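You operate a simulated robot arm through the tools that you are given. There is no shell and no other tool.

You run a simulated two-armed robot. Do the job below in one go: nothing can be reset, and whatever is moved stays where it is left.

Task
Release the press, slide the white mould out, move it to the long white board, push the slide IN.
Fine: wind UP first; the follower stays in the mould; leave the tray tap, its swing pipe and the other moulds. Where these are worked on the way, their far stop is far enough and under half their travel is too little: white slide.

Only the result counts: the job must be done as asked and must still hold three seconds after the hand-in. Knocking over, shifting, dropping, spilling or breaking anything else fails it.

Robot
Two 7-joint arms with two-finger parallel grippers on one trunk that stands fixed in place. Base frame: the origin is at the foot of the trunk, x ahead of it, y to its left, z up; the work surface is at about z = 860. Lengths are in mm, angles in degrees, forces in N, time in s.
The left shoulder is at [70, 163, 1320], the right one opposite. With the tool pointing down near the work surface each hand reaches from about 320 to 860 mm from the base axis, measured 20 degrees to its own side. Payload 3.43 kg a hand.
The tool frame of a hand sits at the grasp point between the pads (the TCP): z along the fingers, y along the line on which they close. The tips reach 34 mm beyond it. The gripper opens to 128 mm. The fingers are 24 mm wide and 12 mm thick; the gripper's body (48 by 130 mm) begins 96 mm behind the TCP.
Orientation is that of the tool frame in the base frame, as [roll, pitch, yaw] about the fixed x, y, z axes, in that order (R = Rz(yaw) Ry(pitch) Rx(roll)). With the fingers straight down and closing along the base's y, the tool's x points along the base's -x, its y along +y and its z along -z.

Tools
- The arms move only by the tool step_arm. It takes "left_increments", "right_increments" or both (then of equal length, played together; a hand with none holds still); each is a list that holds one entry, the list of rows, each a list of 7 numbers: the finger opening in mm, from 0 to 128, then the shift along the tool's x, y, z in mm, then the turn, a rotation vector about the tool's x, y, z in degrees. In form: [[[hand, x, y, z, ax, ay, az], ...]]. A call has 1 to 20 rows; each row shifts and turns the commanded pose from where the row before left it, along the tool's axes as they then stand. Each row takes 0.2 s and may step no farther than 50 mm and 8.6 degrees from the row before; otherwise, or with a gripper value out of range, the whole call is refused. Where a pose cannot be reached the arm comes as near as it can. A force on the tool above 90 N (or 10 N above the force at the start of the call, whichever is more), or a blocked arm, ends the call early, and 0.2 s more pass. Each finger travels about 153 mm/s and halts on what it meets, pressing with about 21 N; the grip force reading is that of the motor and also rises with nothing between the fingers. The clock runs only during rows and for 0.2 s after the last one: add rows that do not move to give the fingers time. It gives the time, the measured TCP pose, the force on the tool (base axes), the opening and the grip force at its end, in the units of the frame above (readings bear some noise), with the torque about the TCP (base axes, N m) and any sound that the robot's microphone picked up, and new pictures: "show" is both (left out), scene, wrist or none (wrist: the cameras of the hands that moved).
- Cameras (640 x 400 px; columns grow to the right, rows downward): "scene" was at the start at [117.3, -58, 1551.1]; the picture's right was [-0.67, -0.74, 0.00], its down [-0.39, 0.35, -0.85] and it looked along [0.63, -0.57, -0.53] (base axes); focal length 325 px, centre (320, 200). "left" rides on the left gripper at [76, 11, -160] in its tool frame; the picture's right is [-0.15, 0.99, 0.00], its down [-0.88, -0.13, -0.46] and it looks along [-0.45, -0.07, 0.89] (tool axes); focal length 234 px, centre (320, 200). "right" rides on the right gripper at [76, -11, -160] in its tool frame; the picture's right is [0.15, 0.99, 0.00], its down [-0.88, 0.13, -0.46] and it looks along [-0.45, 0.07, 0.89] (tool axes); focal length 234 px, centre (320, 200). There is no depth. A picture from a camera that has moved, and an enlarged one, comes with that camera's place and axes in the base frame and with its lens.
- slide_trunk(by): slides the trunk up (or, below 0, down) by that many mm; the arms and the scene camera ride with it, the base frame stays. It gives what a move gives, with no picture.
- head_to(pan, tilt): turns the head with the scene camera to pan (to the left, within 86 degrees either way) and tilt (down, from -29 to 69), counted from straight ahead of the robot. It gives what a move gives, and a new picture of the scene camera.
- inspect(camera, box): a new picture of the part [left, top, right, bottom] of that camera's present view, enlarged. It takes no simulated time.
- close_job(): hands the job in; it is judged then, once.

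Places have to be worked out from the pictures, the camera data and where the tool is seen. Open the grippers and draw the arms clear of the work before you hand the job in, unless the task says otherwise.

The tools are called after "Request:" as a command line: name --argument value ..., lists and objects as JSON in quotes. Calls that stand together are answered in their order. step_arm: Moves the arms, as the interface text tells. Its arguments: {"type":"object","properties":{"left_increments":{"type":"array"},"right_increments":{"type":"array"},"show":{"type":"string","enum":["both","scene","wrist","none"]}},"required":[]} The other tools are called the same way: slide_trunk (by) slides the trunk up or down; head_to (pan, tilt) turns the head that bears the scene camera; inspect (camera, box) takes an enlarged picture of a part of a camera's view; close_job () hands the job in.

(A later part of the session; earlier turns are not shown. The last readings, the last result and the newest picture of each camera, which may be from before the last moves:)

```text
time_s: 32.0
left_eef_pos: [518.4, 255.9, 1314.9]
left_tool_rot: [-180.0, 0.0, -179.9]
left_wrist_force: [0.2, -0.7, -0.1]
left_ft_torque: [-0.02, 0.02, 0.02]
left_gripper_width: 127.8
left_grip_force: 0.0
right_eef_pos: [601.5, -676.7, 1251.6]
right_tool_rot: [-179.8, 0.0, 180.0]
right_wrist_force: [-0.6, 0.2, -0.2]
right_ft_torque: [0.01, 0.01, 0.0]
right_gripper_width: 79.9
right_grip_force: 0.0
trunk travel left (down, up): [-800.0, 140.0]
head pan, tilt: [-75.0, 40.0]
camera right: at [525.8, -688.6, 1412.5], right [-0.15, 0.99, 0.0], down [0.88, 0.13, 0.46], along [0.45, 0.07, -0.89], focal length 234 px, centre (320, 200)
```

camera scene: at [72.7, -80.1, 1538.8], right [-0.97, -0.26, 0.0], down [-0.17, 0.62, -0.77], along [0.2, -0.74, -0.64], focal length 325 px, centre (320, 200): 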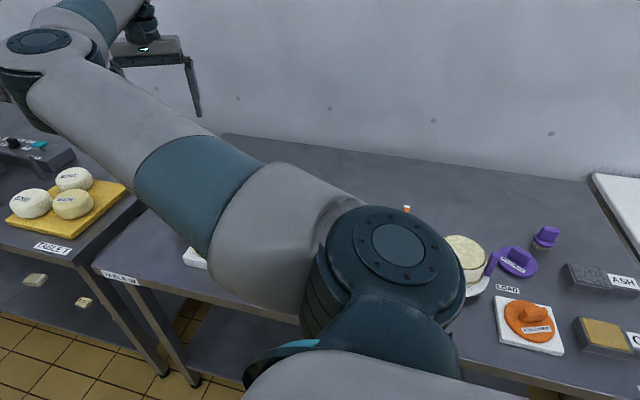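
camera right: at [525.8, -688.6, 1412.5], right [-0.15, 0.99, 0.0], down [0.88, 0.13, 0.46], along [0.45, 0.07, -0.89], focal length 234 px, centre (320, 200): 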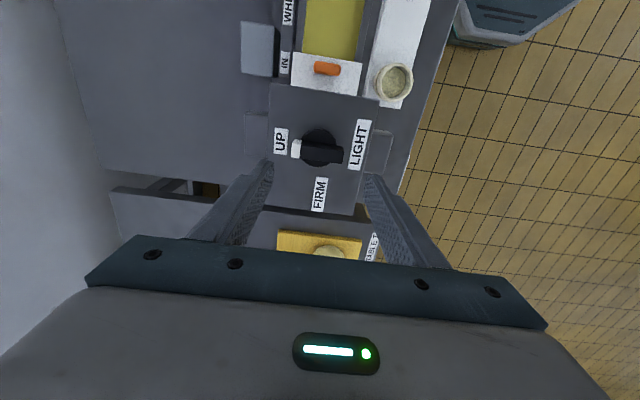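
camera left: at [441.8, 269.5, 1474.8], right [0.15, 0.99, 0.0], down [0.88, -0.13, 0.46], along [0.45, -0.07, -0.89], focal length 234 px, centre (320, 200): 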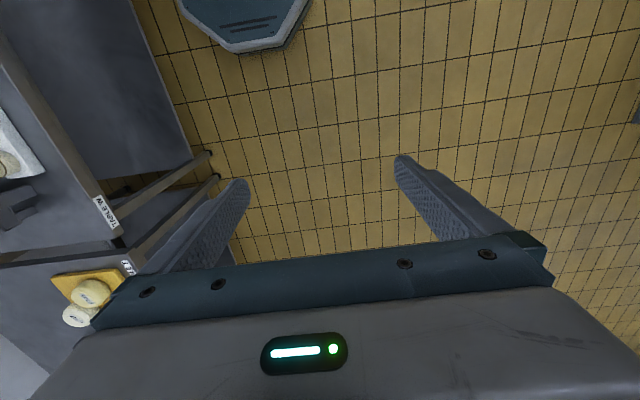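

The pointer reads UP in this view too. I back off to x about 430 and lower to z about 1150 to look at the handle, slide and mould from the OUT side.

Request:
step_arm --right_increments '[[[80, 43, -1, 10, 0, 0, 0], [80, 43, -1, 25, 0, 0, 0], [80, 43, -1, 33, 0, 0, 0], [80, 43, -2, 33, 0, 0, 0], [80, 0, 0, 0, 0, 0, 0]]]' --show "both"

Request:
inspect --camera "right" --box '[200, 100, 440, 250]'

Request:
inspect --camera "right" --box '[160, 0, 400, 150]'

```text
refused: row 3 steps farther than a row can; nothing moved
```

```text
2.67 times, centred on (320, 175) of right
camera zoom: at [525.8, -688.6, 1412.5], right [-0.15, 0.99, 0.0], down [0.88, 0.13, 0.46], along [0.45, 0.07, -0.89], focal length 624 px, centre (320, 267)
```

zoom: 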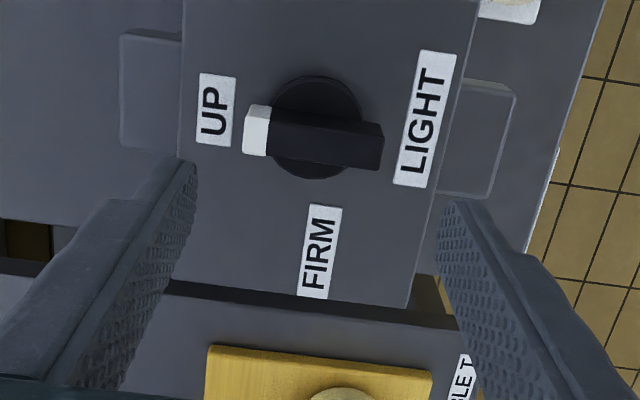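

```text
2.67 times, centred on (280, 75) of right
camera zoom: at [525.8, -688.6, 1412.5], right [-0.15, 0.99, 0.0], down [0.88, 0.13, 0.46], along [0.45, 0.07, -0.89], focal length 624 px, centre (427, 533)
```

zoom: 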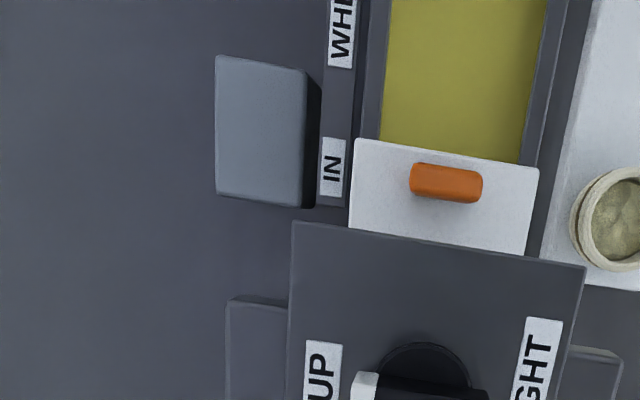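

The step was a little too long; the dial clearly sits at UP. I repeat the retreat with shorter rows.

Request:
step_arm --right_increments '[[[80, 36, -1, 5, 0, 0, 0], [80, 36, -1, 20, 0, 0, 0], [80, 34, -1, 25, 0, 0, 0], [80, 34, -1, 25, 0, 0, 0], [80, 32, -1, 25, 0, 0, 0], [80, 0, 0, 0, 0, 0, 0]]]' --show "both"

Request:
inspect --camera "right" --box '[200, 100, 440, 250]'

Request:
inspect --camera "right" --box '[160, 0, 400, 150]'

```text
time_s: 33.4
left_eef_pos: [518.7, 256.8, 1314.4]
left_tool_rot: [-179.9, 0.1, -179.9]
left_wrist_force: [-0.1, 0.8, -0.2]
left_ft_torque: [0.06, 0.0, 0.01]
left_gripper_width: 128.1
left_grip_force: 0.0
right_eef_pos: [428.5, -681.6, 1151.9]
right_tool_rot: [-179.9, 0.0, -179.9]
right_wrist_force: [0.3, -0.1, 0.1]
right_ft_torque: [-0.03, -0.02, -0.04]
right_gripper_width: 79.8
right_grip_force: 0.0
trunk travel left (down, up): [-800.0, 140.0]
head pan, tilt: [-75.0, 40.0]
camera scene: at [73.0, -79.8, 1538.8], right [-0.97, -0.26, 0.0], down [-0.17, 0.62, -0.77], along [0.2, -0.74, -0.64], focal length 325 px, centre (320, 200)
camera right: at [353.4, -692.7, 1312.7], right [-0.15, 0.99, 0.0], down [0.88, 0.13, 0.46], along [0.45, 0.07, -0.89], focal length 234 px, centre (320, 200)
```

scene: 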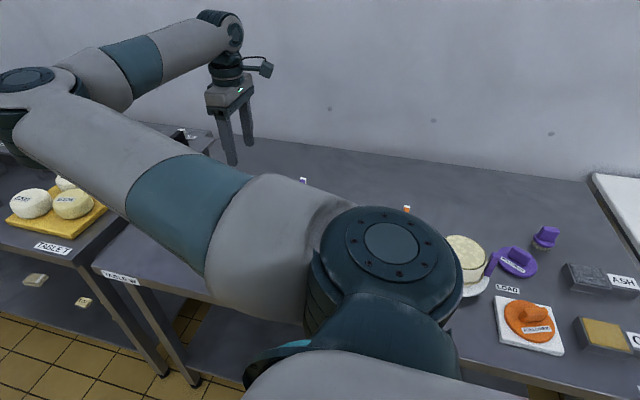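
right: 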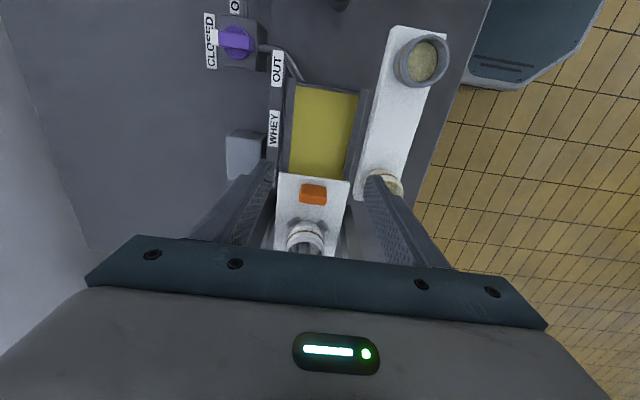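

```text
2.67 times, centred on (320, 175) of right
camera zoom: at [353.4, -692.7, 1312.7], right [-0.15, 0.99, 0.0], down [0.88, 0.13, 0.46], along [0.45, 0.07, -0.89], focal length 624 px, centre (320, 267)
```

zoom: 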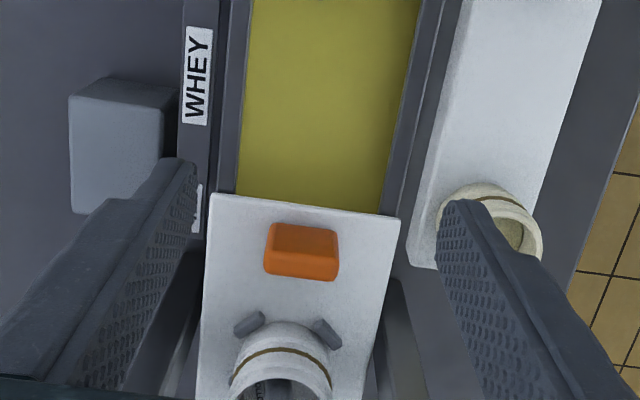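

```text
2.67 times, centred on (280, 75) of right
camera zoom: at [353.4, -692.7, 1312.7], right [-0.15, 0.99, 0.0], down [0.88, 0.13, 0.46], along [0.45, 0.07, -0.89], focal length 624 px, centre (427, 533)
```

zoom: 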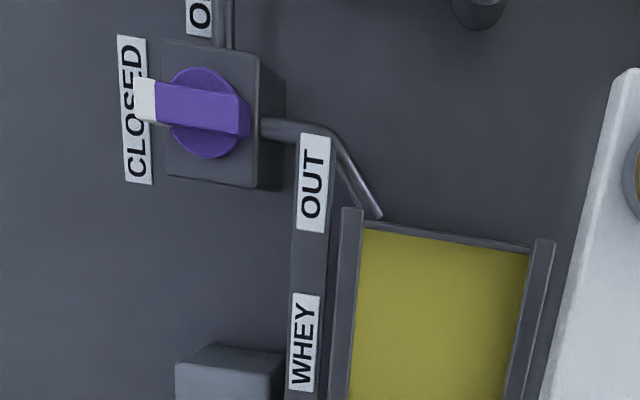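

Handle measured: x 504–521, y centre about -679, top z about 1002; slide at z about 957, dial plate edge x about 537. I'll come down with a 12° lean away from the press so the gripper body clears the plate, fingers straddling the handle in y.

Request:
step_arm --right_increments '[[[80, -8, 0.8, 46, 0, 0, 0], [80, -8, 0.8, 46, 0, 0, 0], [80, 0, 0, 0, 0, -6, 0], [80, 0, 0, 0, 0, -6, 0], [80, -15.7, 0, 23.8, 0, 0, 0], [80, -15.7, 0, 23.8, 0, 0, 0], [80, 0, 0, 0, 0, 0, 0]]]' --show "both"

Request:
inspect --camera "right" --box '[200, 60, 440, 260]'

```text
time_s: 35.0
left_eef_pos: [517.1, 254.8, 1316.7]
left_tool_rot: [-179.9, 0.0, 180.0]
left_wrist_force: [-0.4, -0.2, -0.1]
left_ft_torque: [0.02, -0.01, 0.01]
left_gripper_width: 128.3
left_grip_force: 0.1
right_eef_pos: [484.1, -681.1, 1021.1]
right_tool_rot: [-179.9, 12.1, 180.0]
right_wrist_force: [0.3, 0.2, 0.5]
right_ft_torque: [-0.02, 0.0, -0.02]
right_gripper_width: 80.3
right_grip_force: 0.1
trunk travel left (down, up): [-800.0, 140.0]
head pan, tilt: [-75.0, 40.0]
camera scene: at [71.9, -80.0, 1538.9], right [-0.97, -0.26, 0.0], down [-0.17, 0.62, -0.77], along [0.2, -0.74, -0.64], focal length 325 px, centre (320, 200)
camera right: at [378.2, -692.9, 1162.1], right [-0.14, 0.99, -0.03], down [0.77, 0.13, 0.63], along [0.63, 0.07, -0.78], focal length 234 px, centre (320, 200)
```

scene: 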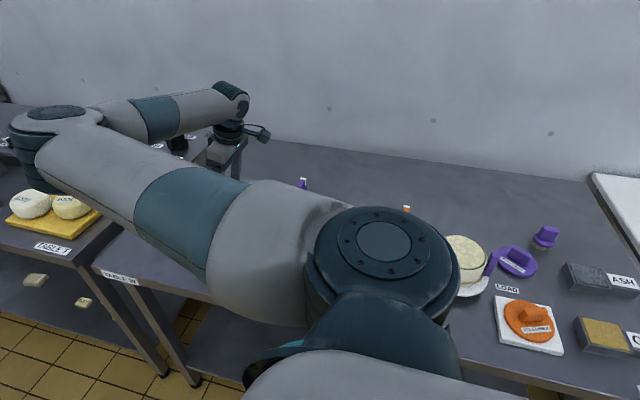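
right: 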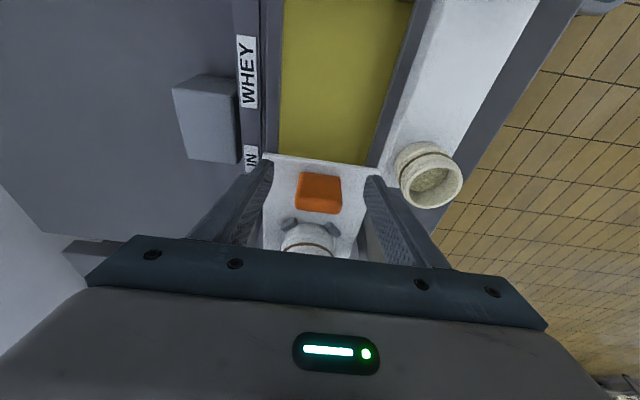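

```text
2.00 times, centred on (320, 160) of right
camera zoom: at [378.2, -692.9, 1162.1], right [-0.14, 0.99, -0.03], down [0.77, 0.13, 0.63], along [0.63, 0.07, -0.78], focal length 468 px, centre (320, 280)
```

zoom: 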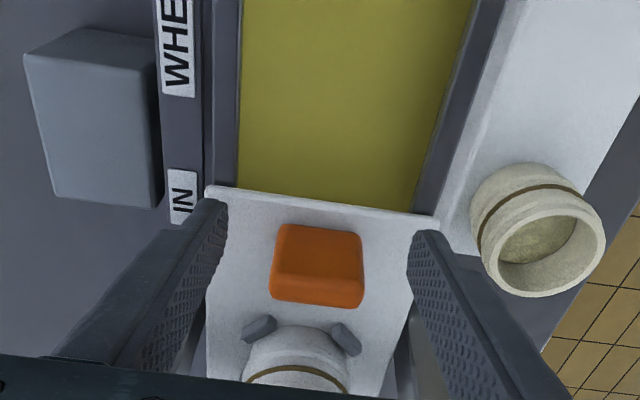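

The fingers straddle the handle symmetrically. I make the last diagonal step down to about [506, -681, 1000] and close on the handle.

Request:
step_arm --right_increments '[[[80, -8, 0, 12, 0, 0, 0], [80, -8, 0, 12, 0, 0, 0], [80, 0, 0, 0, 0, 0, 0], [50, 0, 0, 0, 0, 0, 0], [20, 0, 0, 0, 0, 0, 0], [0, 0, 0, 0, 0, 0, 0]]]' --show "wrist"

Request:
inspect --camera "right" --box '[200, 60, 440, 260]'

```text
time_s: 36.4
left_eef_pos: [517.8, 257.4, 1316.3]
left_tool_rot: [-179.8, 0.0, -179.8]
left_wrist_force: [0.1, 0.3, -0.4]
left_ft_torque: [-0.03, 0.02, -0.01]
left_gripper_width: 128.3
left_grip_force: 0.0
right_eef_pos: [506.8, -679.7, 1002.0]
right_tool_rot: [-179.9, 12.1, -180.0]
right_wrist_force: [1.2, 1.1, 11.9]
right_ft_torque: [1.44, 0.81, -0.12]
right_gripper_width: 42.0
right_grip_force: 44.8
trunk travel left (down, up): [-800.0, 140.0]
head pan, tilt: [-75.0, 40.0]
camera right: at [399.4, -691.5, 1142.6], right [-0.14, 0.99, -0.03], down [0.77, 0.13, 0.63], along [0.63, 0.07, -0.78], focal length 234 px, centre (320, 200)
```

right: 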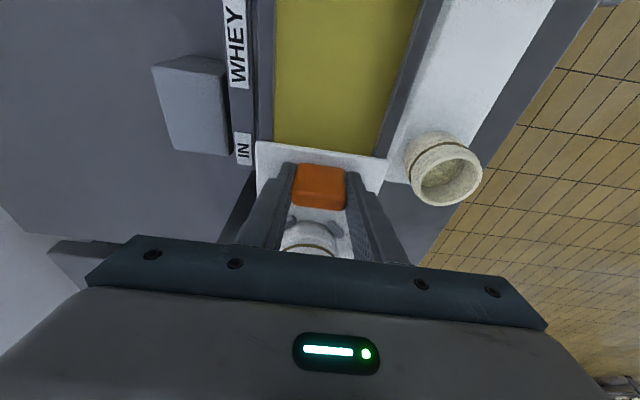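

```text
2.00 times, centred on (320, 160) of right
camera zoom: at [399.4, -691.5, 1142.6], right [-0.14, 0.99, -0.03], down [0.77, 0.13, 0.63], along [0.63, 0.07, -0.78], focal length 468 px, centre (320, 280)
```

zoom: 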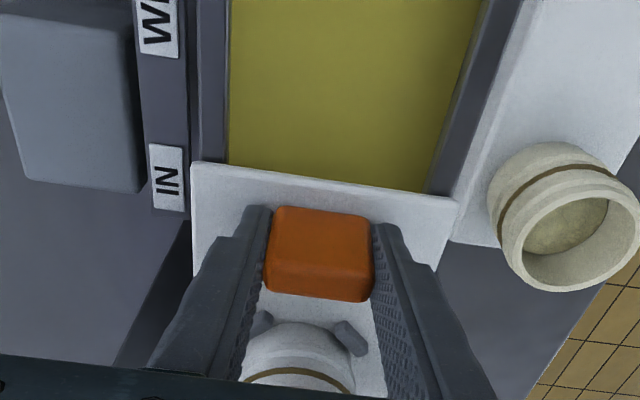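

The handle is held (42 mm). Before pulling I want to confirm that the ram has left the mould, so I bring the left hand back to its former side and turn its camera towards the press, well clear of the right arm.

Request:
step_arm --left_increments '[[[100, 0, -39, 14, 0, 0, 0], [100, 0, -39, 14, 0, 0, 0], [100, 0, -39, 14, 0, 0, 0], [100, 0, -39, 14, 0, 0, 0], [100, 0, -39, 14, 0, 0, 0], [100, 0, -39, 14, 0, 0, 0], [100, 0, -39, 14, 0, 0, 0], [100, 0, -39, 14, 0, 0, 0], [100, 0, 0, 0, 0, 0, 8], [100, 0, 0, 0, 0, 0, 8], [100, 0, 0, 0, 0, 0, 8], [100, 0, 0, 0, 0, 0, 8], [100, 0, 0, 0, 0, 0, 8], [100, 0, 0, 0, 0, 0, 8]]]' --show "both"

```text
time_s: 39.4
left_eef_pos: [517.1, -54.2, 1204.7]
left_tool_rot: [-180.0, 0.1, 131.9]
left_wrist_force: [0.9, -0.5, 0.5]
left_ft_torque: [-0.01, -0.02, 0.03]
left_gripper_width: 99.9
left_grip_force: 0.2
right_eef_pos: [505.3, -680.4, 1001.4]
right_tool_rot: [-179.9, 12.2, -179.8]
right_wrist_force: [0.9, 3.1, 12.9]
right_ft_torque: [1.99, -0.26, -0.05]
right_gripper_width: 42.1
right_grip_force: 44.7
trunk travel left (down, up): [-800.0, 140.0]
head pan, tilt: [-75.0, 40.0]
camera scene: at [71.5, -78.4, 1539.0], right [-0.97, -0.26, 0.0], down [-0.17, 0.62, -0.77], along [0.2, -0.74, -0.64], focal length 325 px, centre (320, 200)
camera left: at [474.6, 9.5, 1363.6], right [0.83, 0.55, 0.0], down [0.49, -0.74, 0.46], along [0.25, -0.38, -0.89], focal length 234 px, centre (320, 200)
```

scene: 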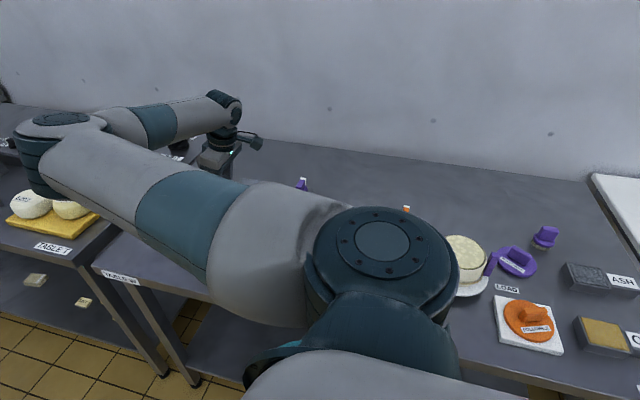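
left: 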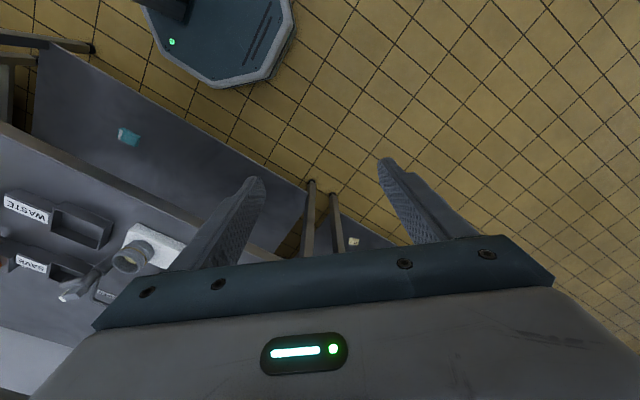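

The left camera's forward view is hidden by its own gripper; I turn it further and tilt it 45° so that it looks at the press below the right arm.

Request:
step_arm --left_increments '[[[100, 0, 0, 0, 0, 0, 8], [100, 0, 0, 0, 0, 0, 8], [100, 0, 0, 0, 0, 0, 8], [100, 0, 0, 0, 0, 0, 8], [100, 0, 0, 0, 0, -7.5, 0], [100, 0, 0, 0, 0, -7.5, 0], [100, 0, 0, 0, 0, -7.5, 0], [100, 0, 0, 0, 0, -7.5, 0], [100, 0, 0, 0, 0, -7.5, 0], [100, 0, 0, 0, 0, -7.5, 0]]]' --show "wrist"

```text
time_s: 41.6
left_eef_pos: [516.7, -54.6, 1204.2]
left_tool_rot: [179.8, 45.2, 100.0]
left_wrist_force: [0.6, 0.2, -0.3]
left_ft_torque: [0.02, 0.01, -0.02]
left_gripper_width: 100.0
left_grip_force: 0.1
right_eef_pos: [505.1, -679.5, 1001.1]
right_tool_rot: [-179.7, 11.9, -180.0]
right_wrist_force: [0.4, 3.8, 12.0]
right_ft_torque: [1.21, -0.31, -0.25]
right_gripper_width: 42.2
right_grip_force: 45.0
trunk travel left (down, up): [-800.0, 140.0]
head pan, tilt: [-75.0, 40.0]
camera left: at [499.0, 111.3, 1263.2], right [0.99, 0.07, 0.1], down [-0.08, -0.31, 0.95], along [0.1, -0.95, -0.31], focal length 234 px, centre (320, 200)
```

left: 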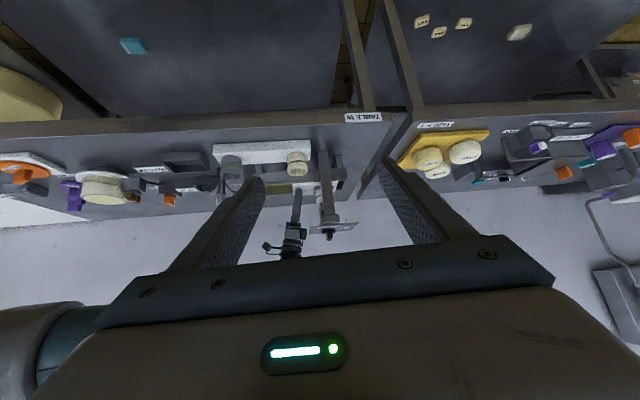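

The press is visible (picture upside down). I enlarge it.

Request:
inspect --camera "left" --box '[250, 150, 370, 250]'

```text
4.00 times, centred on (310, 200) of left
camera zoom: at [499.0, 111.3, 1263.2], right [0.99, 0.07, 0.1], down [-0.08, -0.31, 0.95], along [0.1, -0.95, -0.31], focal length 937 px, centre (360, 200)
```

zoom: 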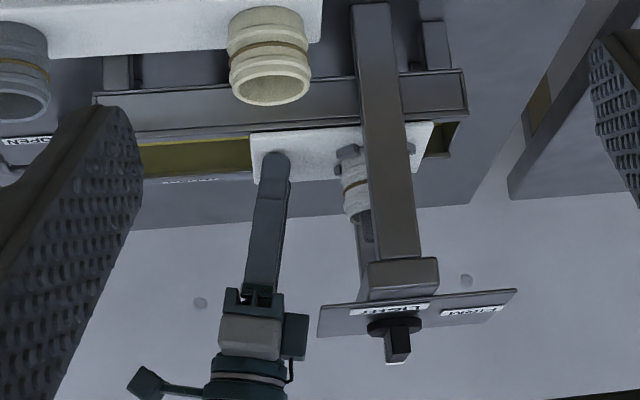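

I zoom in further on the mould beside the press leg.

Request:
inspect --camera "left" --box '[320, 175, 370, 235]'

```text
6.67 times, centred on (345, 205) of left
camera zoom: at [499.0, 111.3, 1263.2], right [0.99, 0.07, 0.1], down [-0.08, -0.31, 0.95], along [0.1, -0.95, -0.31], focal length 1561 px, centre (153, 167)
```

zoom: 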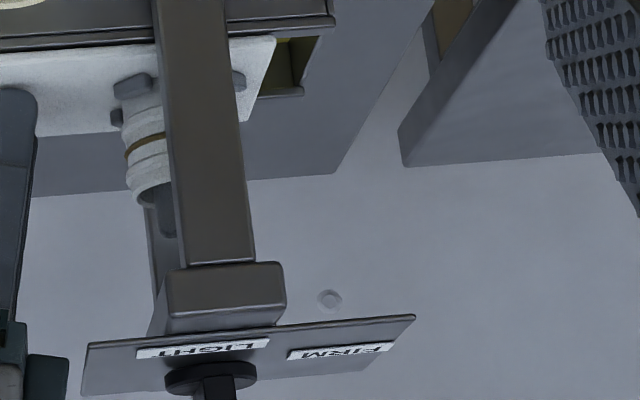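

A grey stub stands out of the mould, but the front leg hides what is above it. I shift the left camera 130 mm towards -x to look past the leg.

Request:
step_arm --left_increments '[[[100, 0, -44, 0, 0, 0, 0], [100, 0, -44, 0, 0, 0, 0], [100, 0, -44, 0, 0, 0, 0], [100, 0, 0, 0, 0, 0, 0]]]' --show "wrist"

Request:
inspect --camera "left" --box '[330, 150, 450, 250]'

```text
time_s: 42.6
left_eef_pos: [387.2, -78.4, 1204.7]
left_tool_rot: [-180.0, 45.2, 100.1]
left_wrist_force: [0.3, -0.8, -0.2]
left_ft_torque: [0.02, 0.02, -0.03]
left_gripper_width: 100.0
left_grip_force: 0.0
right_eef_pos: [505.3, -681.3, 1001.9]
right_tool_rot: [-180.0, 12.1, -179.9]
right_wrist_force: [0.5, 1.5, 12.7]
right_ft_torque: [2.03, -0.02, -0.14]
right_gripper_width: 41.7
right_grip_force: 45.2
trunk travel left (down, up): [-800.0, 140.0]
head pan, tilt: [-75.0, 40.0]
camera left: at [369.1, 88.7, 1263.8], right [0.99, 0.07, 0.1], down [-0.08, -0.32, 0.95], along [0.1, -0.95, -0.31], focal length 234 px, centre (320, 200)
```

left: 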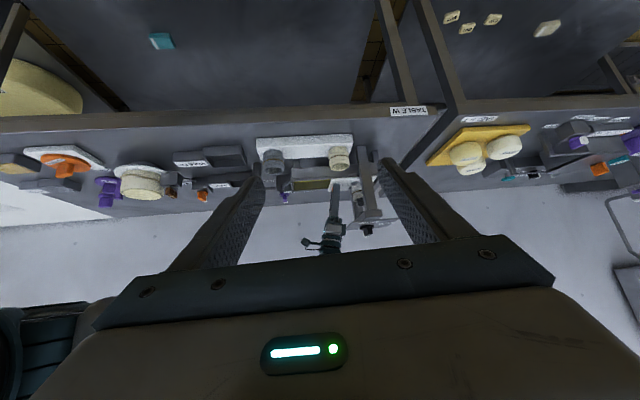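

```text
4.00 times, centred on (390, 200) of left
camera zoom: at [369.1, 88.7, 1263.8], right [0.99, 0.07, 0.1], down [-0.08, -0.32, 0.95], along [0.1, -0.95, -0.31], focal length 937 px, centre (40, 200)
```

zoom: 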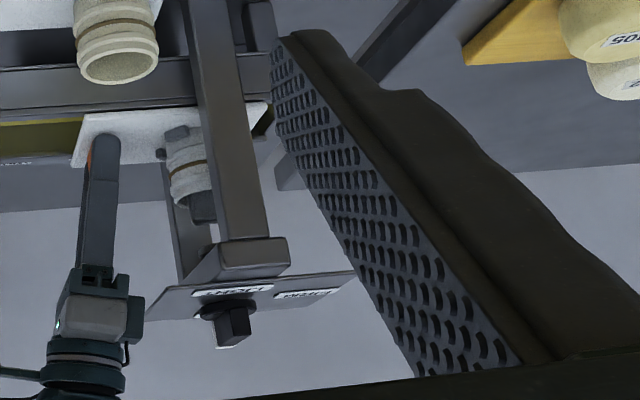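

I zoom in on the gap between mould and beam.

Request:
inspect --camera "left" --box '[355, 170, 415, 235]'

```text
6.15 times, centred on (385, 202) of left
camera zoom: at [369.1, 88.7, 1263.8], right [0.99, 0.07, 0.1], down [-0.08, -0.32, 0.95], along [0.1, -0.95, -0.31], focal length 1441 px, centre (-80, 185)
```

zoom: 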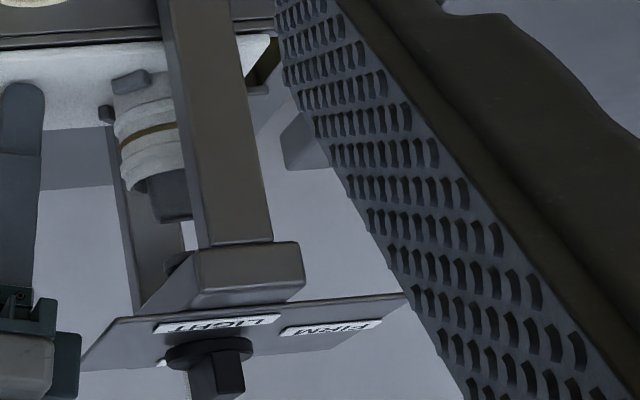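

The ram end is up at the beam with a clear gap, and the follower stays in the mould. I now pull the slide slowly in -x, first 80 mm.

Request:
step_arm --right_increments '[[[0, 3.9, 0, -0.8, 0, 0, 0], [0, 7.8, 0, -1.7, 0, 0, 0], [0, 7.8, 0, -1.7, 0, 0, 0], [0, 7.8, 0, -1.7, 0, 0, 0], [0, 7.8, 0, -1.7, 0, 0, 0], [0, 7.8, 0, -1.7, 0, 0, 0], [0, 7.8, 0, -1.7, 0, 0, 0], [0, 7.8, 0, -1.7, 0, 0, 0], [0, 7.8, 0, -1.7, 0, 0, 0], [0, 7.8, 0, -1.7, 0, 0, 0], [0, 3.9, 0, -0.8, 0, 0, 0]]]' --show "wrist"

Request:
inspect --camera "left" --box '[270, 150, 390, 250]'

```text
time_s: 45.0
left_eef_pos: [387.9, -75.9, 1205.5]
left_tool_rot: [179.9, 45.1, 100.1]
left_wrist_force: [0.2, -0.2, 0.8]
left_ft_torque: [0.03, -0.05, 0.0]
left_gripper_width: 100.1
left_grip_force: 0.1
right_eef_pos: [425.6, -679.4, 1001.9]
right_tool_rot: [-179.9, 12.0, -179.8]
right_wrist_force: [0.5, 4.1, 14.0]
right_ft_torque: [2.53, -0.25, -0.1]
right_gripper_width: 42.0
right_grip_force: 45.0
trunk travel left (down, up): [-800.0, 140.0]
head pan, tilt: [-75.0, 40.0]
camera right: at [318.8, -691.5, 1142.5], right [-0.14, 0.99, -0.03], down [0.77, 0.13, 0.63], along [0.63, 0.07, -0.78], focal length 234 px, centre (320, 200)
```

right: 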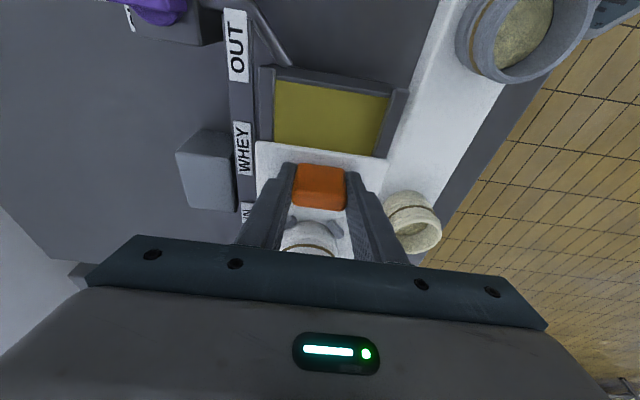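

```text
4.00 times, centred on (330, 200) of left
camera zoom: at [369.4, 89.0, 1263.9], right [0.99, 0.07, 0.1], down [-0.08, -0.32, 0.95], along [0.1, -0.95, -0.31], focal length 937 px, centre (280, 200)
```

zoom: 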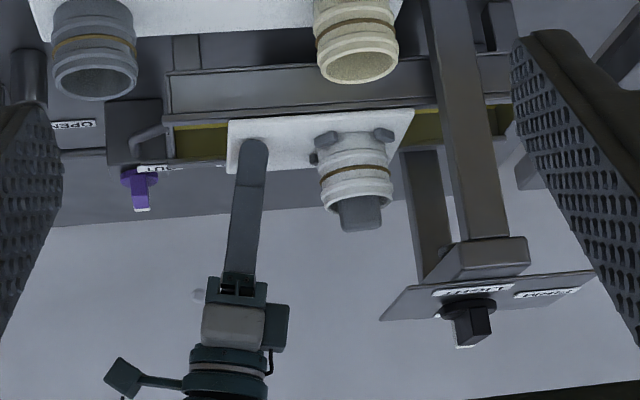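

The slide came 80 mm with the mould and its follower standing well. I keep pulling slowly towards the OUT stop.

Request:
step_arm --right_increments '[[[0, 3.9, 0, -0.8, 0, 0, 0], [0, 7.8, 0, -1.7, 0, 0, 0], [0, 7.8, 0, -1.7, 0, 0, 0], [0, 7.8, 0, -1.7, 0, 0, 0], [0, 7.8, 0, -1.7, 0, 0, 0], [0, 3.9, 0, -0.8, 0, 0, 0]]]' --show "wrist"

Request:
inspect --camera "left" --box '[270, 150, 390, 250]'

```text
time_s: 46.4
left_eef_pos: [389.0, -77.2, 1204.3]
left_tool_rot: [180.0, 45.1, 100.0]
left_wrist_force: [0.1, 0.2, 0.0]
left_ft_torque: [-0.02, 0.04, 0.02]
left_gripper_width: 99.8
left_grip_force: 0.0
right_eef_pos: [385.7, -679.0, 1001.2]
right_tool_rot: [-179.9, 12.0, -179.9]
right_wrist_force: [1.1, 6.0, 8.7]
right_ft_torque: [1.79, -0.2, -0.55]
right_gripper_width: 41.8
right_grip_force: 45.2
trunk travel left (down, up): [-800.0, 140.0]
head pan, tilt: [-75.0, 40.0]
camera right: at [279.2, -691.5, 1142.5], right [-0.14, 0.99, -0.03], down [0.77, 0.13, 0.63], along [0.63, 0.07, -0.78], focal length 234 px, centre (320, 200)
```

right: 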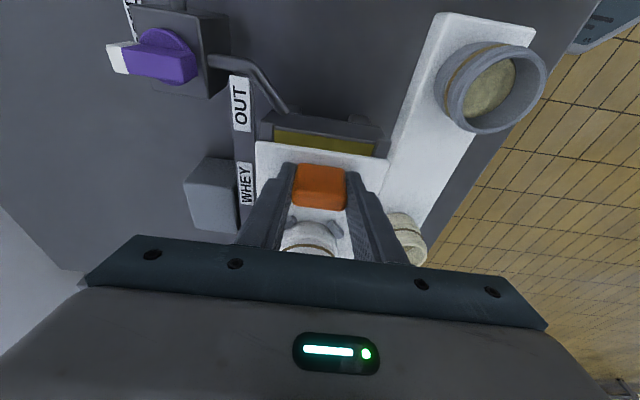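

```text
4.00 times, centred on (330, 200) of left
camera zoom: at [369.8, 88.9, 1263.7], right [0.99, 0.07, 0.1], down [-0.08, -0.32, 0.95], along [0.1, -0.95, -0.31], focal length 937 px, centre (280, 200)
```

zoom: 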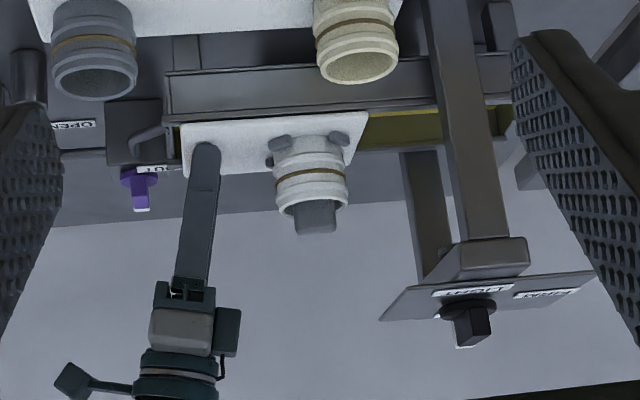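

120 mm out; only a narrow strip of tray remains before its end rail. I go on in 4 mm rows to find the stop.

Request:
step_arm --right_increments '[[[0, 3.9, 0, -0.8, 0, 0, 0], [0, 3.9, 0, -0.8, 0, 0, 0], [0, 3.9, 0, -0.8, 0, 0, 0], [0, 3.9, 0, -0.8, 0, 0, 0], [0, 0, 0, 0, 0, 0, 0]]]' --show "wrist"

Request:
inspect --camera "right" --box '[220, 70, 420, 230]'

```text
time_s: 47.6
left_eef_pos: [386.8, -77.4, 1204.7]
left_tool_rot: [-179.9, 45.1, 100.2]
left_wrist_force: [-0.1, 0.3, 0.3]
left_ft_torque: [-0.03, 0.0, -0.01]
left_gripper_width: 100.1
left_grip_force: 0.1
right_eef_pos: [369.0, -680.1, 1001.9]
right_tool_rot: [-179.8, 12.0, -179.9]
right_wrist_force: [0.5, 2.9, 16.3]
right_ft_torque: [2.61, 0.79, 0.07]
right_gripper_width: 41.8
right_grip_force: 45.2
trunk travel left (down, up): [-800.0, 140.0]
head pan, tilt: [-75.0, 40.0]
camera right: at [263.0, -691.4, 1142.5], right [-0.14, 0.99, -0.03], down [0.77, 0.13, 0.63], along [0.63, 0.06, -0.78], focal length 234 px, centre (320, 200)
```

right: 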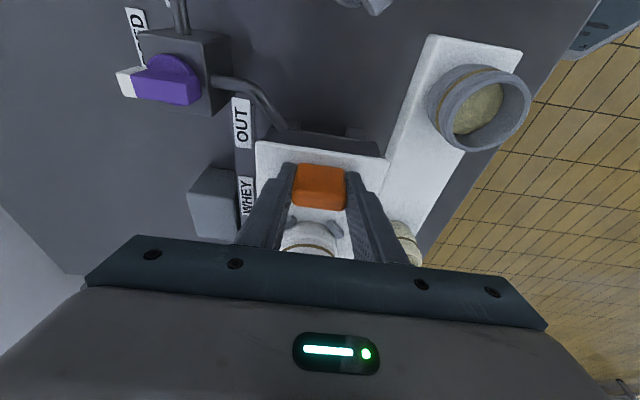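

```text
2.50 times, centred on (320, 150) of right
camera zoom: at [263.0, -691.4, 1142.5], right [-0.14, 0.99, -0.03], down [0.77, 0.13, 0.63], along [0.63, 0.06, -0.78], focal length 585 px, centre (320, 325)
```

zoom: 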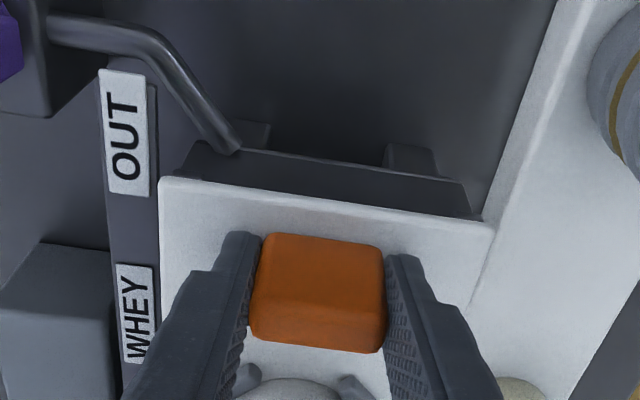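

No stop yet; the pipe (z about 920) passes below the slide (z about 957), so it is not in the way. I continue in 4 mm rows.

Request:
step_arm --right_increments '[[[0, 3.9, 0, -0.8, 0, 0, 0], [0, 3.9, 0, -0.8, 0, 0, 0], [0, 3.9, 0, -0.8, 0, 0, 0], [0, 3.9, 0, -0.8, 0, 0, 0], [0, 0, 0, 0, 0, 0, 0]]]' --show "wrist"

Request:
inspect --camera "right" --box '[220, 70, 420, 230]'

Request:
inspect --camera "left" --box '[250, 150, 370, 250]'

```text
time_s: 48.8
left_eef_pos: [387.1, -76.2, 1205.2]
left_tool_rot: [-180.0, 45.1, 100.1]
left_wrist_force: [-0.1, -0.9, 0.4]
left_ft_torque: [0.0, 0.04, -0.02]
left_gripper_width: 100.0
left_grip_force: 0.1
right_eef_pos: [353.0, -679.6, 1002.1]
right_tool_rot: [-179.8, 12.0, -179.9]
right_wrist_force: [0.4, 4.4, 14.0]
right_ft_torque: [1.61, 0.08, -0.01]
right_gripper_width: 41.8
right_grip_force: 44.6
trunk travel left (down, up): [-800.0, 140.0]
head pan, tilt: [-75.0, 40.0]
camera right: at [247.3, -691.4, 1142.5], right [-0.14, 0.99, -0.03], down [0.77, 0.13, 0.63], along [0.63, 0.07, -0.78], focal length 234 px, centre (320, 200)
```

right: 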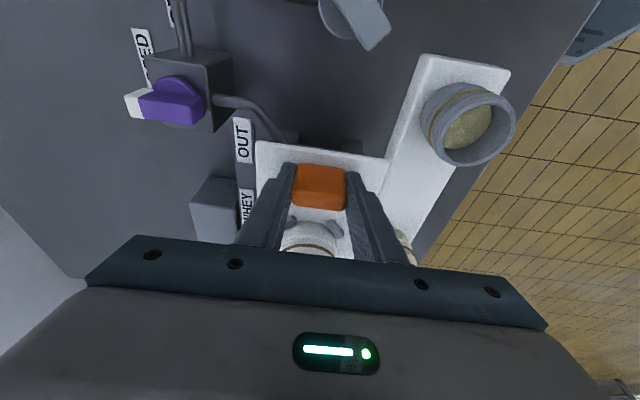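

```text
2.50 times, centred on (320, 150) of right
camera zoom: at [247.3, -691.4, 1142.5], right [-0.14, 0.99, -0.03], down [0.77, 0.13, 0.63], along [0.63, 0.07, -0.78], focal length 585 px, centre (320, 325)
```

zoom: 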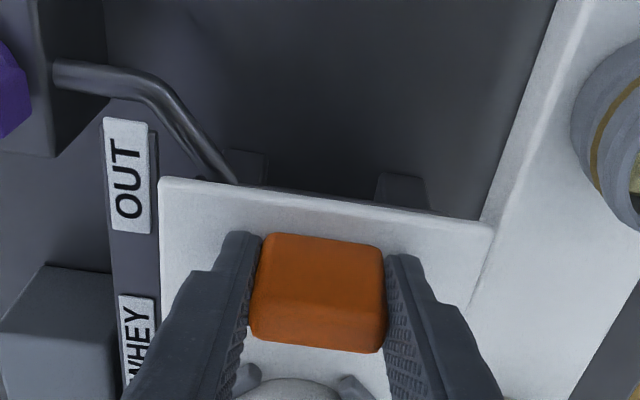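

```text
4.00 times, centred on (310, 200) of left
camera zoom: at [369.6, 89.2, 1263.8], right [0.99, 0.07, 0.1], down [-0.08, -0.32, 0.95], along [0.1, -0.95, -0.31], focal length 937 px, centre (360, 200)
```

zoom: 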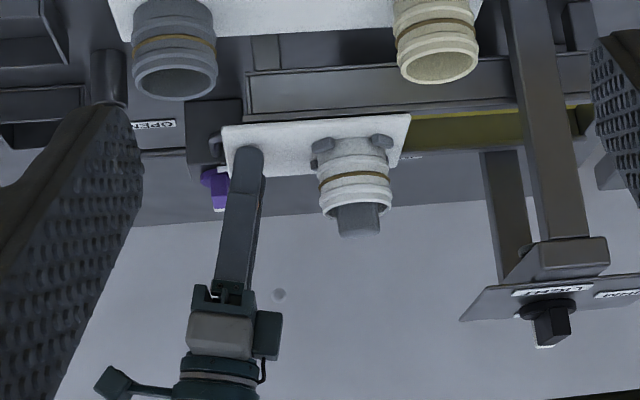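

The slide is out about 152 mm – nearly opposite OUT – with mould and follower standing upright, which is well over half its travel. I open, rise off the handle and straighten the hand to look at the mould.

Request:
step_arm --right_increments '[[[60, 0, 0, 0, 0, 0, 0], [80, 0, 0, 0, 0, 0, 0], [80, -8.3, 0, -39.1, 0, 0, 0], [80, -8.3, 0, -39.1, 0, 0, 0], [80, -8.3, 0, -39.1, 0, 0, 0], [80, 0, 0, 0, 0, 6, 0], [80, 0, 0, 0, 0, 6, 0], [80, 0, 0, 0, 0, 0, 0]]]' --show "wrist"

Request:
inspect --camera "right" --box '[220, 100, 460, 260]'

Request:
inspect --camera "left" --box '[250, 130, 370, 230]'

```text
time_s: 50.6
left_eef_pos: [387.4, -78.0, 1204.4]
left_tool_rot: [179.9, 45.0, 100.0]
left_wrist_force: [-0.6, -0.4, -0.3]
left_ft_torque: [0.01, 0.01, 0.0]
left_gripper_width: 99.8
left_grip_force: 0.0
right_eef_pos: [353.7, -682.3, 1121.8]
right_tool_rot: [-180.0, 0.1, 180.0]
right_wrist_force: [-0.3, 1.1, 0.2]
right_ft_torque: [0.0, -0.03, 0.03]
right_gripper_width: 80.2
right_grip_force: 0.1
trunk travel left (down, up): [-800.0, 140.0]
head pan, tilt: [-75.0, 40.0]
camera right: at [278.5, -693.3, 1281.1], right [-0.15, 0.99, 0.0], down [0.88, 0.13, 0.46], along [0.45, 0.07, -0.89], focal length 234 px, centre (320, 200)
```

right: 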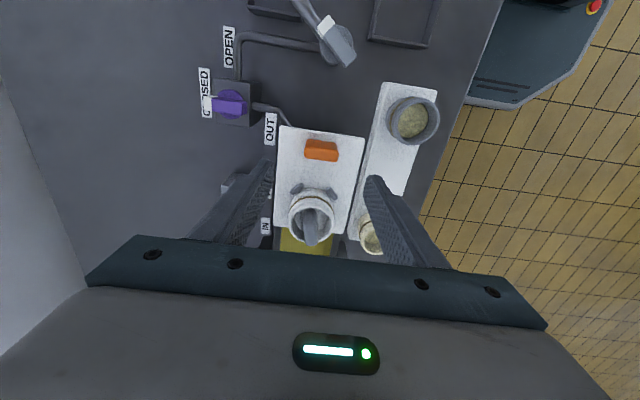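

```text
2.50 times, centred on (340, 180) of right
camera zoom: at [278.5, -693.3, 1281.1], right [-0.15, 0.99, 0.0], down [0.88, 0.13, 0.46], along [0.45, 0.07, -0.89], focal length 585 px, centre (270, 250)
```

zoom: 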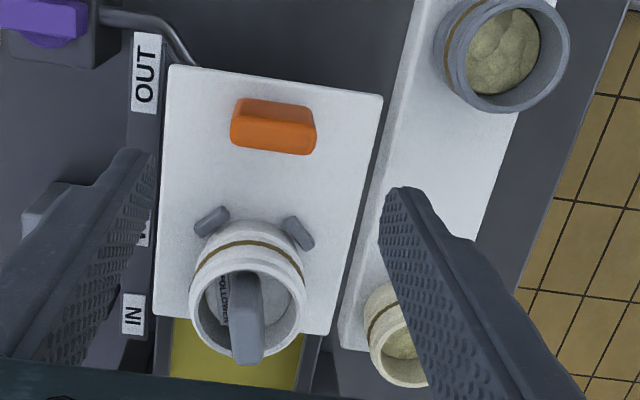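

```text
4.00 times, centred on (310, 180) of left
camera zoom: at [369.6, 87.1, 1263.9], right [0.99, 0.07, 0.1], down [-0.08, -0.32, 0.94], along [0.1, -0.95, -0.31], focal length 937 px, centre (360, 280)
```

zoom: 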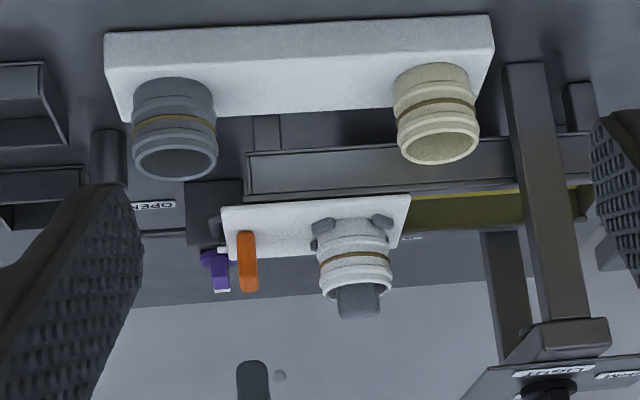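

The mould axis is at about [449, -679], rim z about 1016 with the follower bar rising to about 1044; cleats sit diagonally around its foot. I move over it with the fingers at 96 mm and come down part-way to check alignment.

Request:
step_arm --right_increments '[[[96, -47.6, 1.6, 3, 0, 0, 0], [96, -47.6, 1.6, 3, 0, 0, 0], [96, 0, 0, 30, 0, 0, 0], [96, 0, 0, 25, 0, 0, 0], [96, 0, 0, 0, 0, 0, 0]]]' --show "wrist"

Request:
inspect --camera "right" --box '[200, 100, 440, 260]'

Request:
inspect --camera "left" --box '[250, 150, 370, 250]'

```text
time_s: 51.8
left_eef_pos: [387.7, -78.2, 1204.9]
left_tool_rot: [-180.0, 45.0, 100.1]
left_wrist_force: [0.0, 0.4, -0.6]
left_ft_torque: [-0.01, -0.01, 0.0]
left_gripper_width: 100.2
left_grip_force: 0.0
right_eef_pos: [450.6, -678.0, 1059.0]
right_tool_rot: [-179.9, 0.0, -179.9]
right_wrist_force: [-0.2, 0.2, 1.1]
right_ft_torque: [0.01, 0.02, 0.01]
right_gripper_width: 95.9
right_grip_force: 0.0
trunk travel left (down, up): [-800.0, 140.0]
head pan, tilt: [-75.0, 40.0]
camera right: at [375.3, -688.6, 1219.2], right [-0.15, 0.99, 0.0], down [0.88, 0.13, 0.46], along [0.45, 0.07, -0.89], focal length 234 px, centre (320, 200)
```

right: 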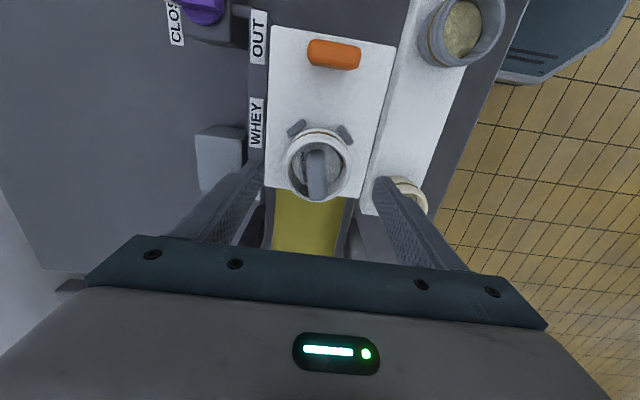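

```text
2.50 times, centred on (320, 180) of right
camera zoom: at [375.3, -688.6, 1219.2], right [-0.15, 0.99, 0.0], down [0.88, 0.13, 0.46], along [0.45, 0.07, -0.89], focal length 585 px, centre (320, 250)
```

zoom: 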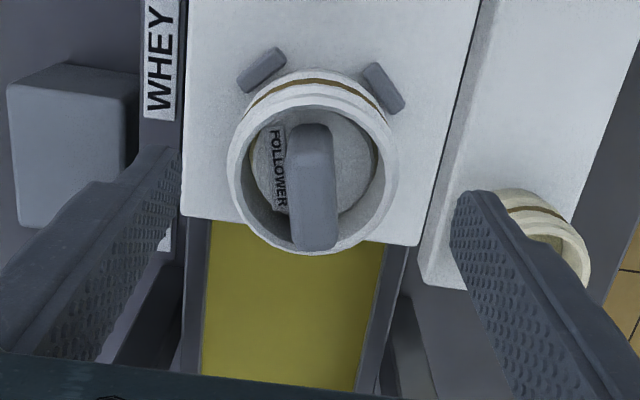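

```text
4.00 times, centred on (310, 200) of left
camera zoom: at [370.1, 87.6, 1263.7], right [0.99, 0.07, 0.1], down [-0.08, -0.32, 0.95], along [0.1, -0.95, -0.31], focal length 937 px, centre (360, 200)
```

zoom: 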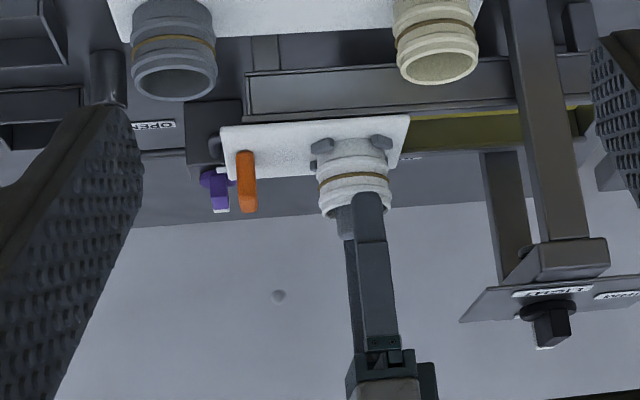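

The mould's rim computes to [449, -679] again, so alignment is right. I descend to z about 1010 and close gently.

Request:
step_arm --right_increments '[[[96, 1, -0.5, 17, 0, 0, 0], [96, 1, -0.5, 17, 0, 0, 0], [96, 0, 0, 15, 0, 0, 0], [96, 0, 0, 0, 0, 0, 0], [80, 0, 0, 0, 0, 0, 0], [66, 0, 0, 0, 0, 0, 0], [50, 0, 0, 0, 0, 0, 0], [40, 0, 0, 0, 0, 0, 0]]]' --show "wrist"

Request:
inspect --camera "right" --box '[200, 100, 440, 260]'

Request:
inspect --camera "left" --box '[250, 150, 370, 250]'

```text
time_s: 53.6
left_eef_pos: [388.5, -78.7, 1203.4]
left_tool_rot: [179.9, 45.0, 100.1]
left_wrist_force: [0.9, 0.2, 0.2]
left_ft_torque: [-0.02, 0.04, 0.02]
left_gripper_width: 100.2
left_grip_force: 0.0
right_eef_pos: [447.7, -678.8, 1011.0]
right_tool_rot: [-179.9, 0.0, -180.0]
right_wrist_force: [0.5, -1.1, -0.5]
right_ft_torque: [0.04, -0.01, 0.0]
right_gripper_width: 61.4
right_grip_force: 20.5
trunk travel left (down, up): [-800.0, 140.0]
head pan, tilt: [-75.0, 40.0]
camera right: at [372.7, -690.5, 1170.7], right [-0.15, 0.99, 0.0], down [0.88, 0.13, 0.46], along [0.45, 0.07, -0.89], focal length 234 px, centre (320, 200)
```

right: 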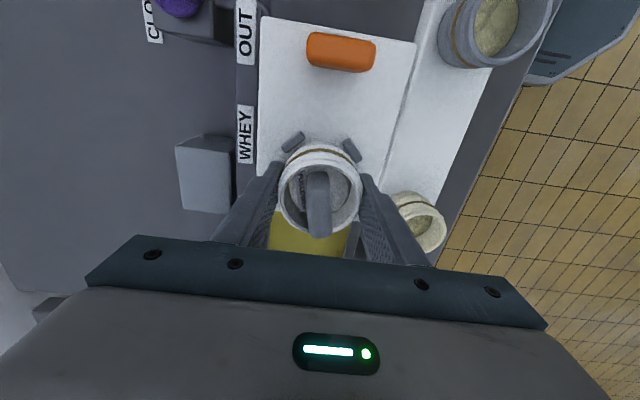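

```text
2.50 times, centred on (320, 180) of right
camera zoom: at [372.7, -690.5, 1170.7], right [-0.15, 0.99, 0.0], down [0.88, 0.13, 0.46], along [0.45, 0.07, -0.89], focal length 585 px, centre (320, 250)
```

zoom: 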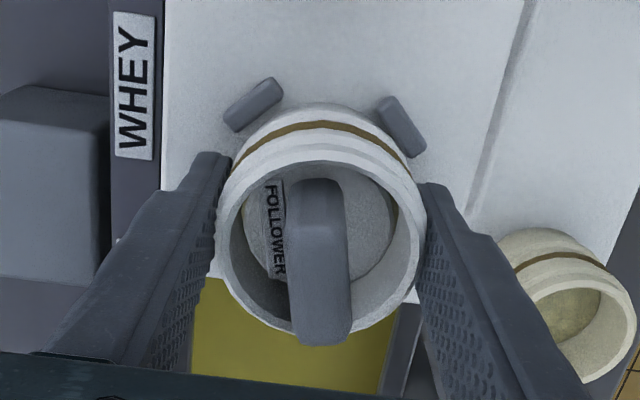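

```text
4.00 times, centred on (310, 200) of left
camera zoom: at [370.3, 87.2, 1263.7], right [0.99, 0.07, 0.1], down [-0.08, -0.32, 0.94], along [0.1, -0.95, -0.31], focal length 937 px, centre (360, 200)
```

zoom: 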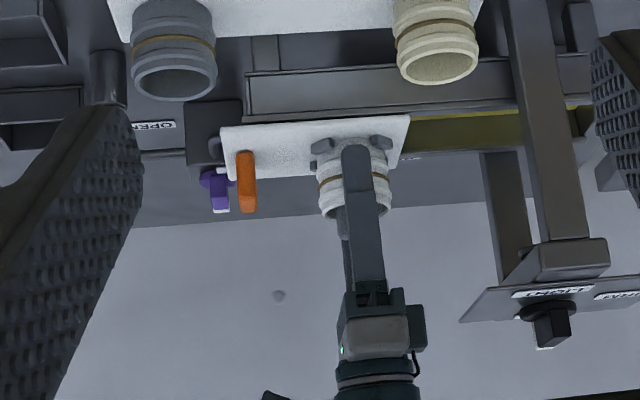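

Gripped at 61 mm on the body, level and square, the cleats untouched. I firm the grip slightly and lift slowly straight up 45 mm.

Request:
step_arm --right_increments '[[[25, 0, 0, 0, 0, 0, 0], [25, 0, 0, 0, 0, 0, 0], [25, 0, 0, -4, 0, 0, 0], [25, 0, 0, -8, 0, 0, 0], [25, 0, 0, -11, 0, 0, 0], [25, 0, 0, -11, 0, 0, 0], [25, 0, 0, -11, 0, 0, 0], [25, 0, 0, 0, 0, 0, 0]]]' --show "wrist"

Request:
inspect --camera "left" --box '[250, 150, 370, 250]'

Request:
inspect --camera "right" --box '[200, 0, 520, 260]'

```text
time_s: 55.4
left_eef_pos: [388.5, -78.2, 1204.3]
left_tool_rot: [-180.0, 44.9, 100.1]
left_wrist_force: [-1.0, 0.3, -0.1]
left_ft_torque: [0.02, -0.02, -0.01]
left_gripper_width: 100.1
left_grip_force: 0.0
right_eef_pos: [448.9, -678.7, 1054.3]
right_tool_rot: [180.0, 0.0, 180.0]
right_wrist_force: [-0.2, -0.7, -1.3]
right_ft_torque: [-0.01, 0.04, -0.03]
right_gripper_width: 61.3
right_grip_force: 21.1
trunk travel left (down, up): [-800.0, 140.0]
head pan, tilt: [-75.0, 40.0]
camera right: at [372.9, -690.8, 1215.2], right [-0.15, 0.99, 0.0], down [0.88, 0.13, 0.46], along [0.45, 0.07, -0.89], focal length 234 px, centre (320, 200)
```

right: 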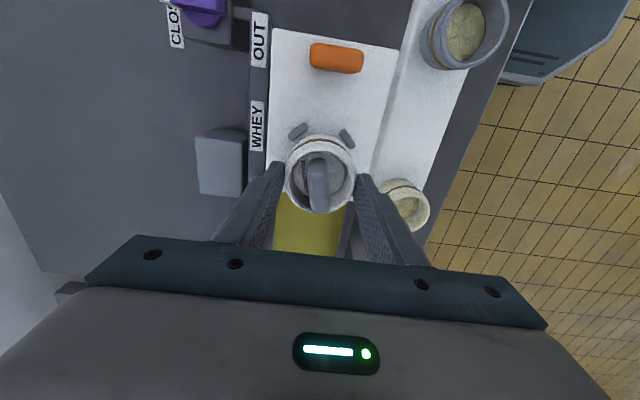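

```text
4.00 times, centred on (310, 200) of left
camera zoom: at [370.4, 87.1, 1263.6], right [0.99, 0.07, 0.1], down [-0.08, -0.32, 0.94], along [0.1, -0.95, -0.31], focal length 937 px, centre (360, 200)
```

zoom: 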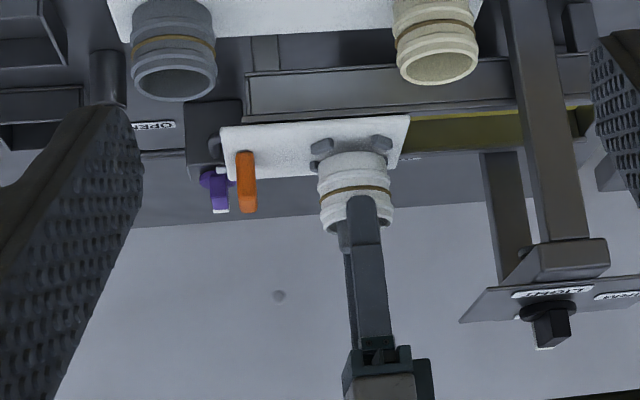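

```text
1.54 times, centred on (360, 130) of right
camera zoom: at [372.9, -690.8, 1215.2], right [-0.15, 0.99, 0.0], down [0.88, 0.13, 0.46], along [0.45, 0.07, -0.89], focal length 360 px, centre (258, 308)
```

zoom: 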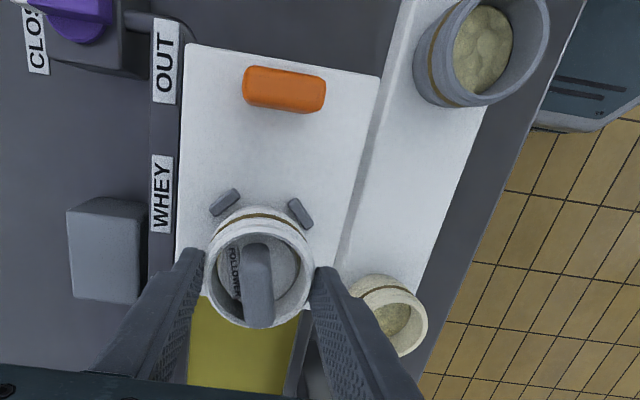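

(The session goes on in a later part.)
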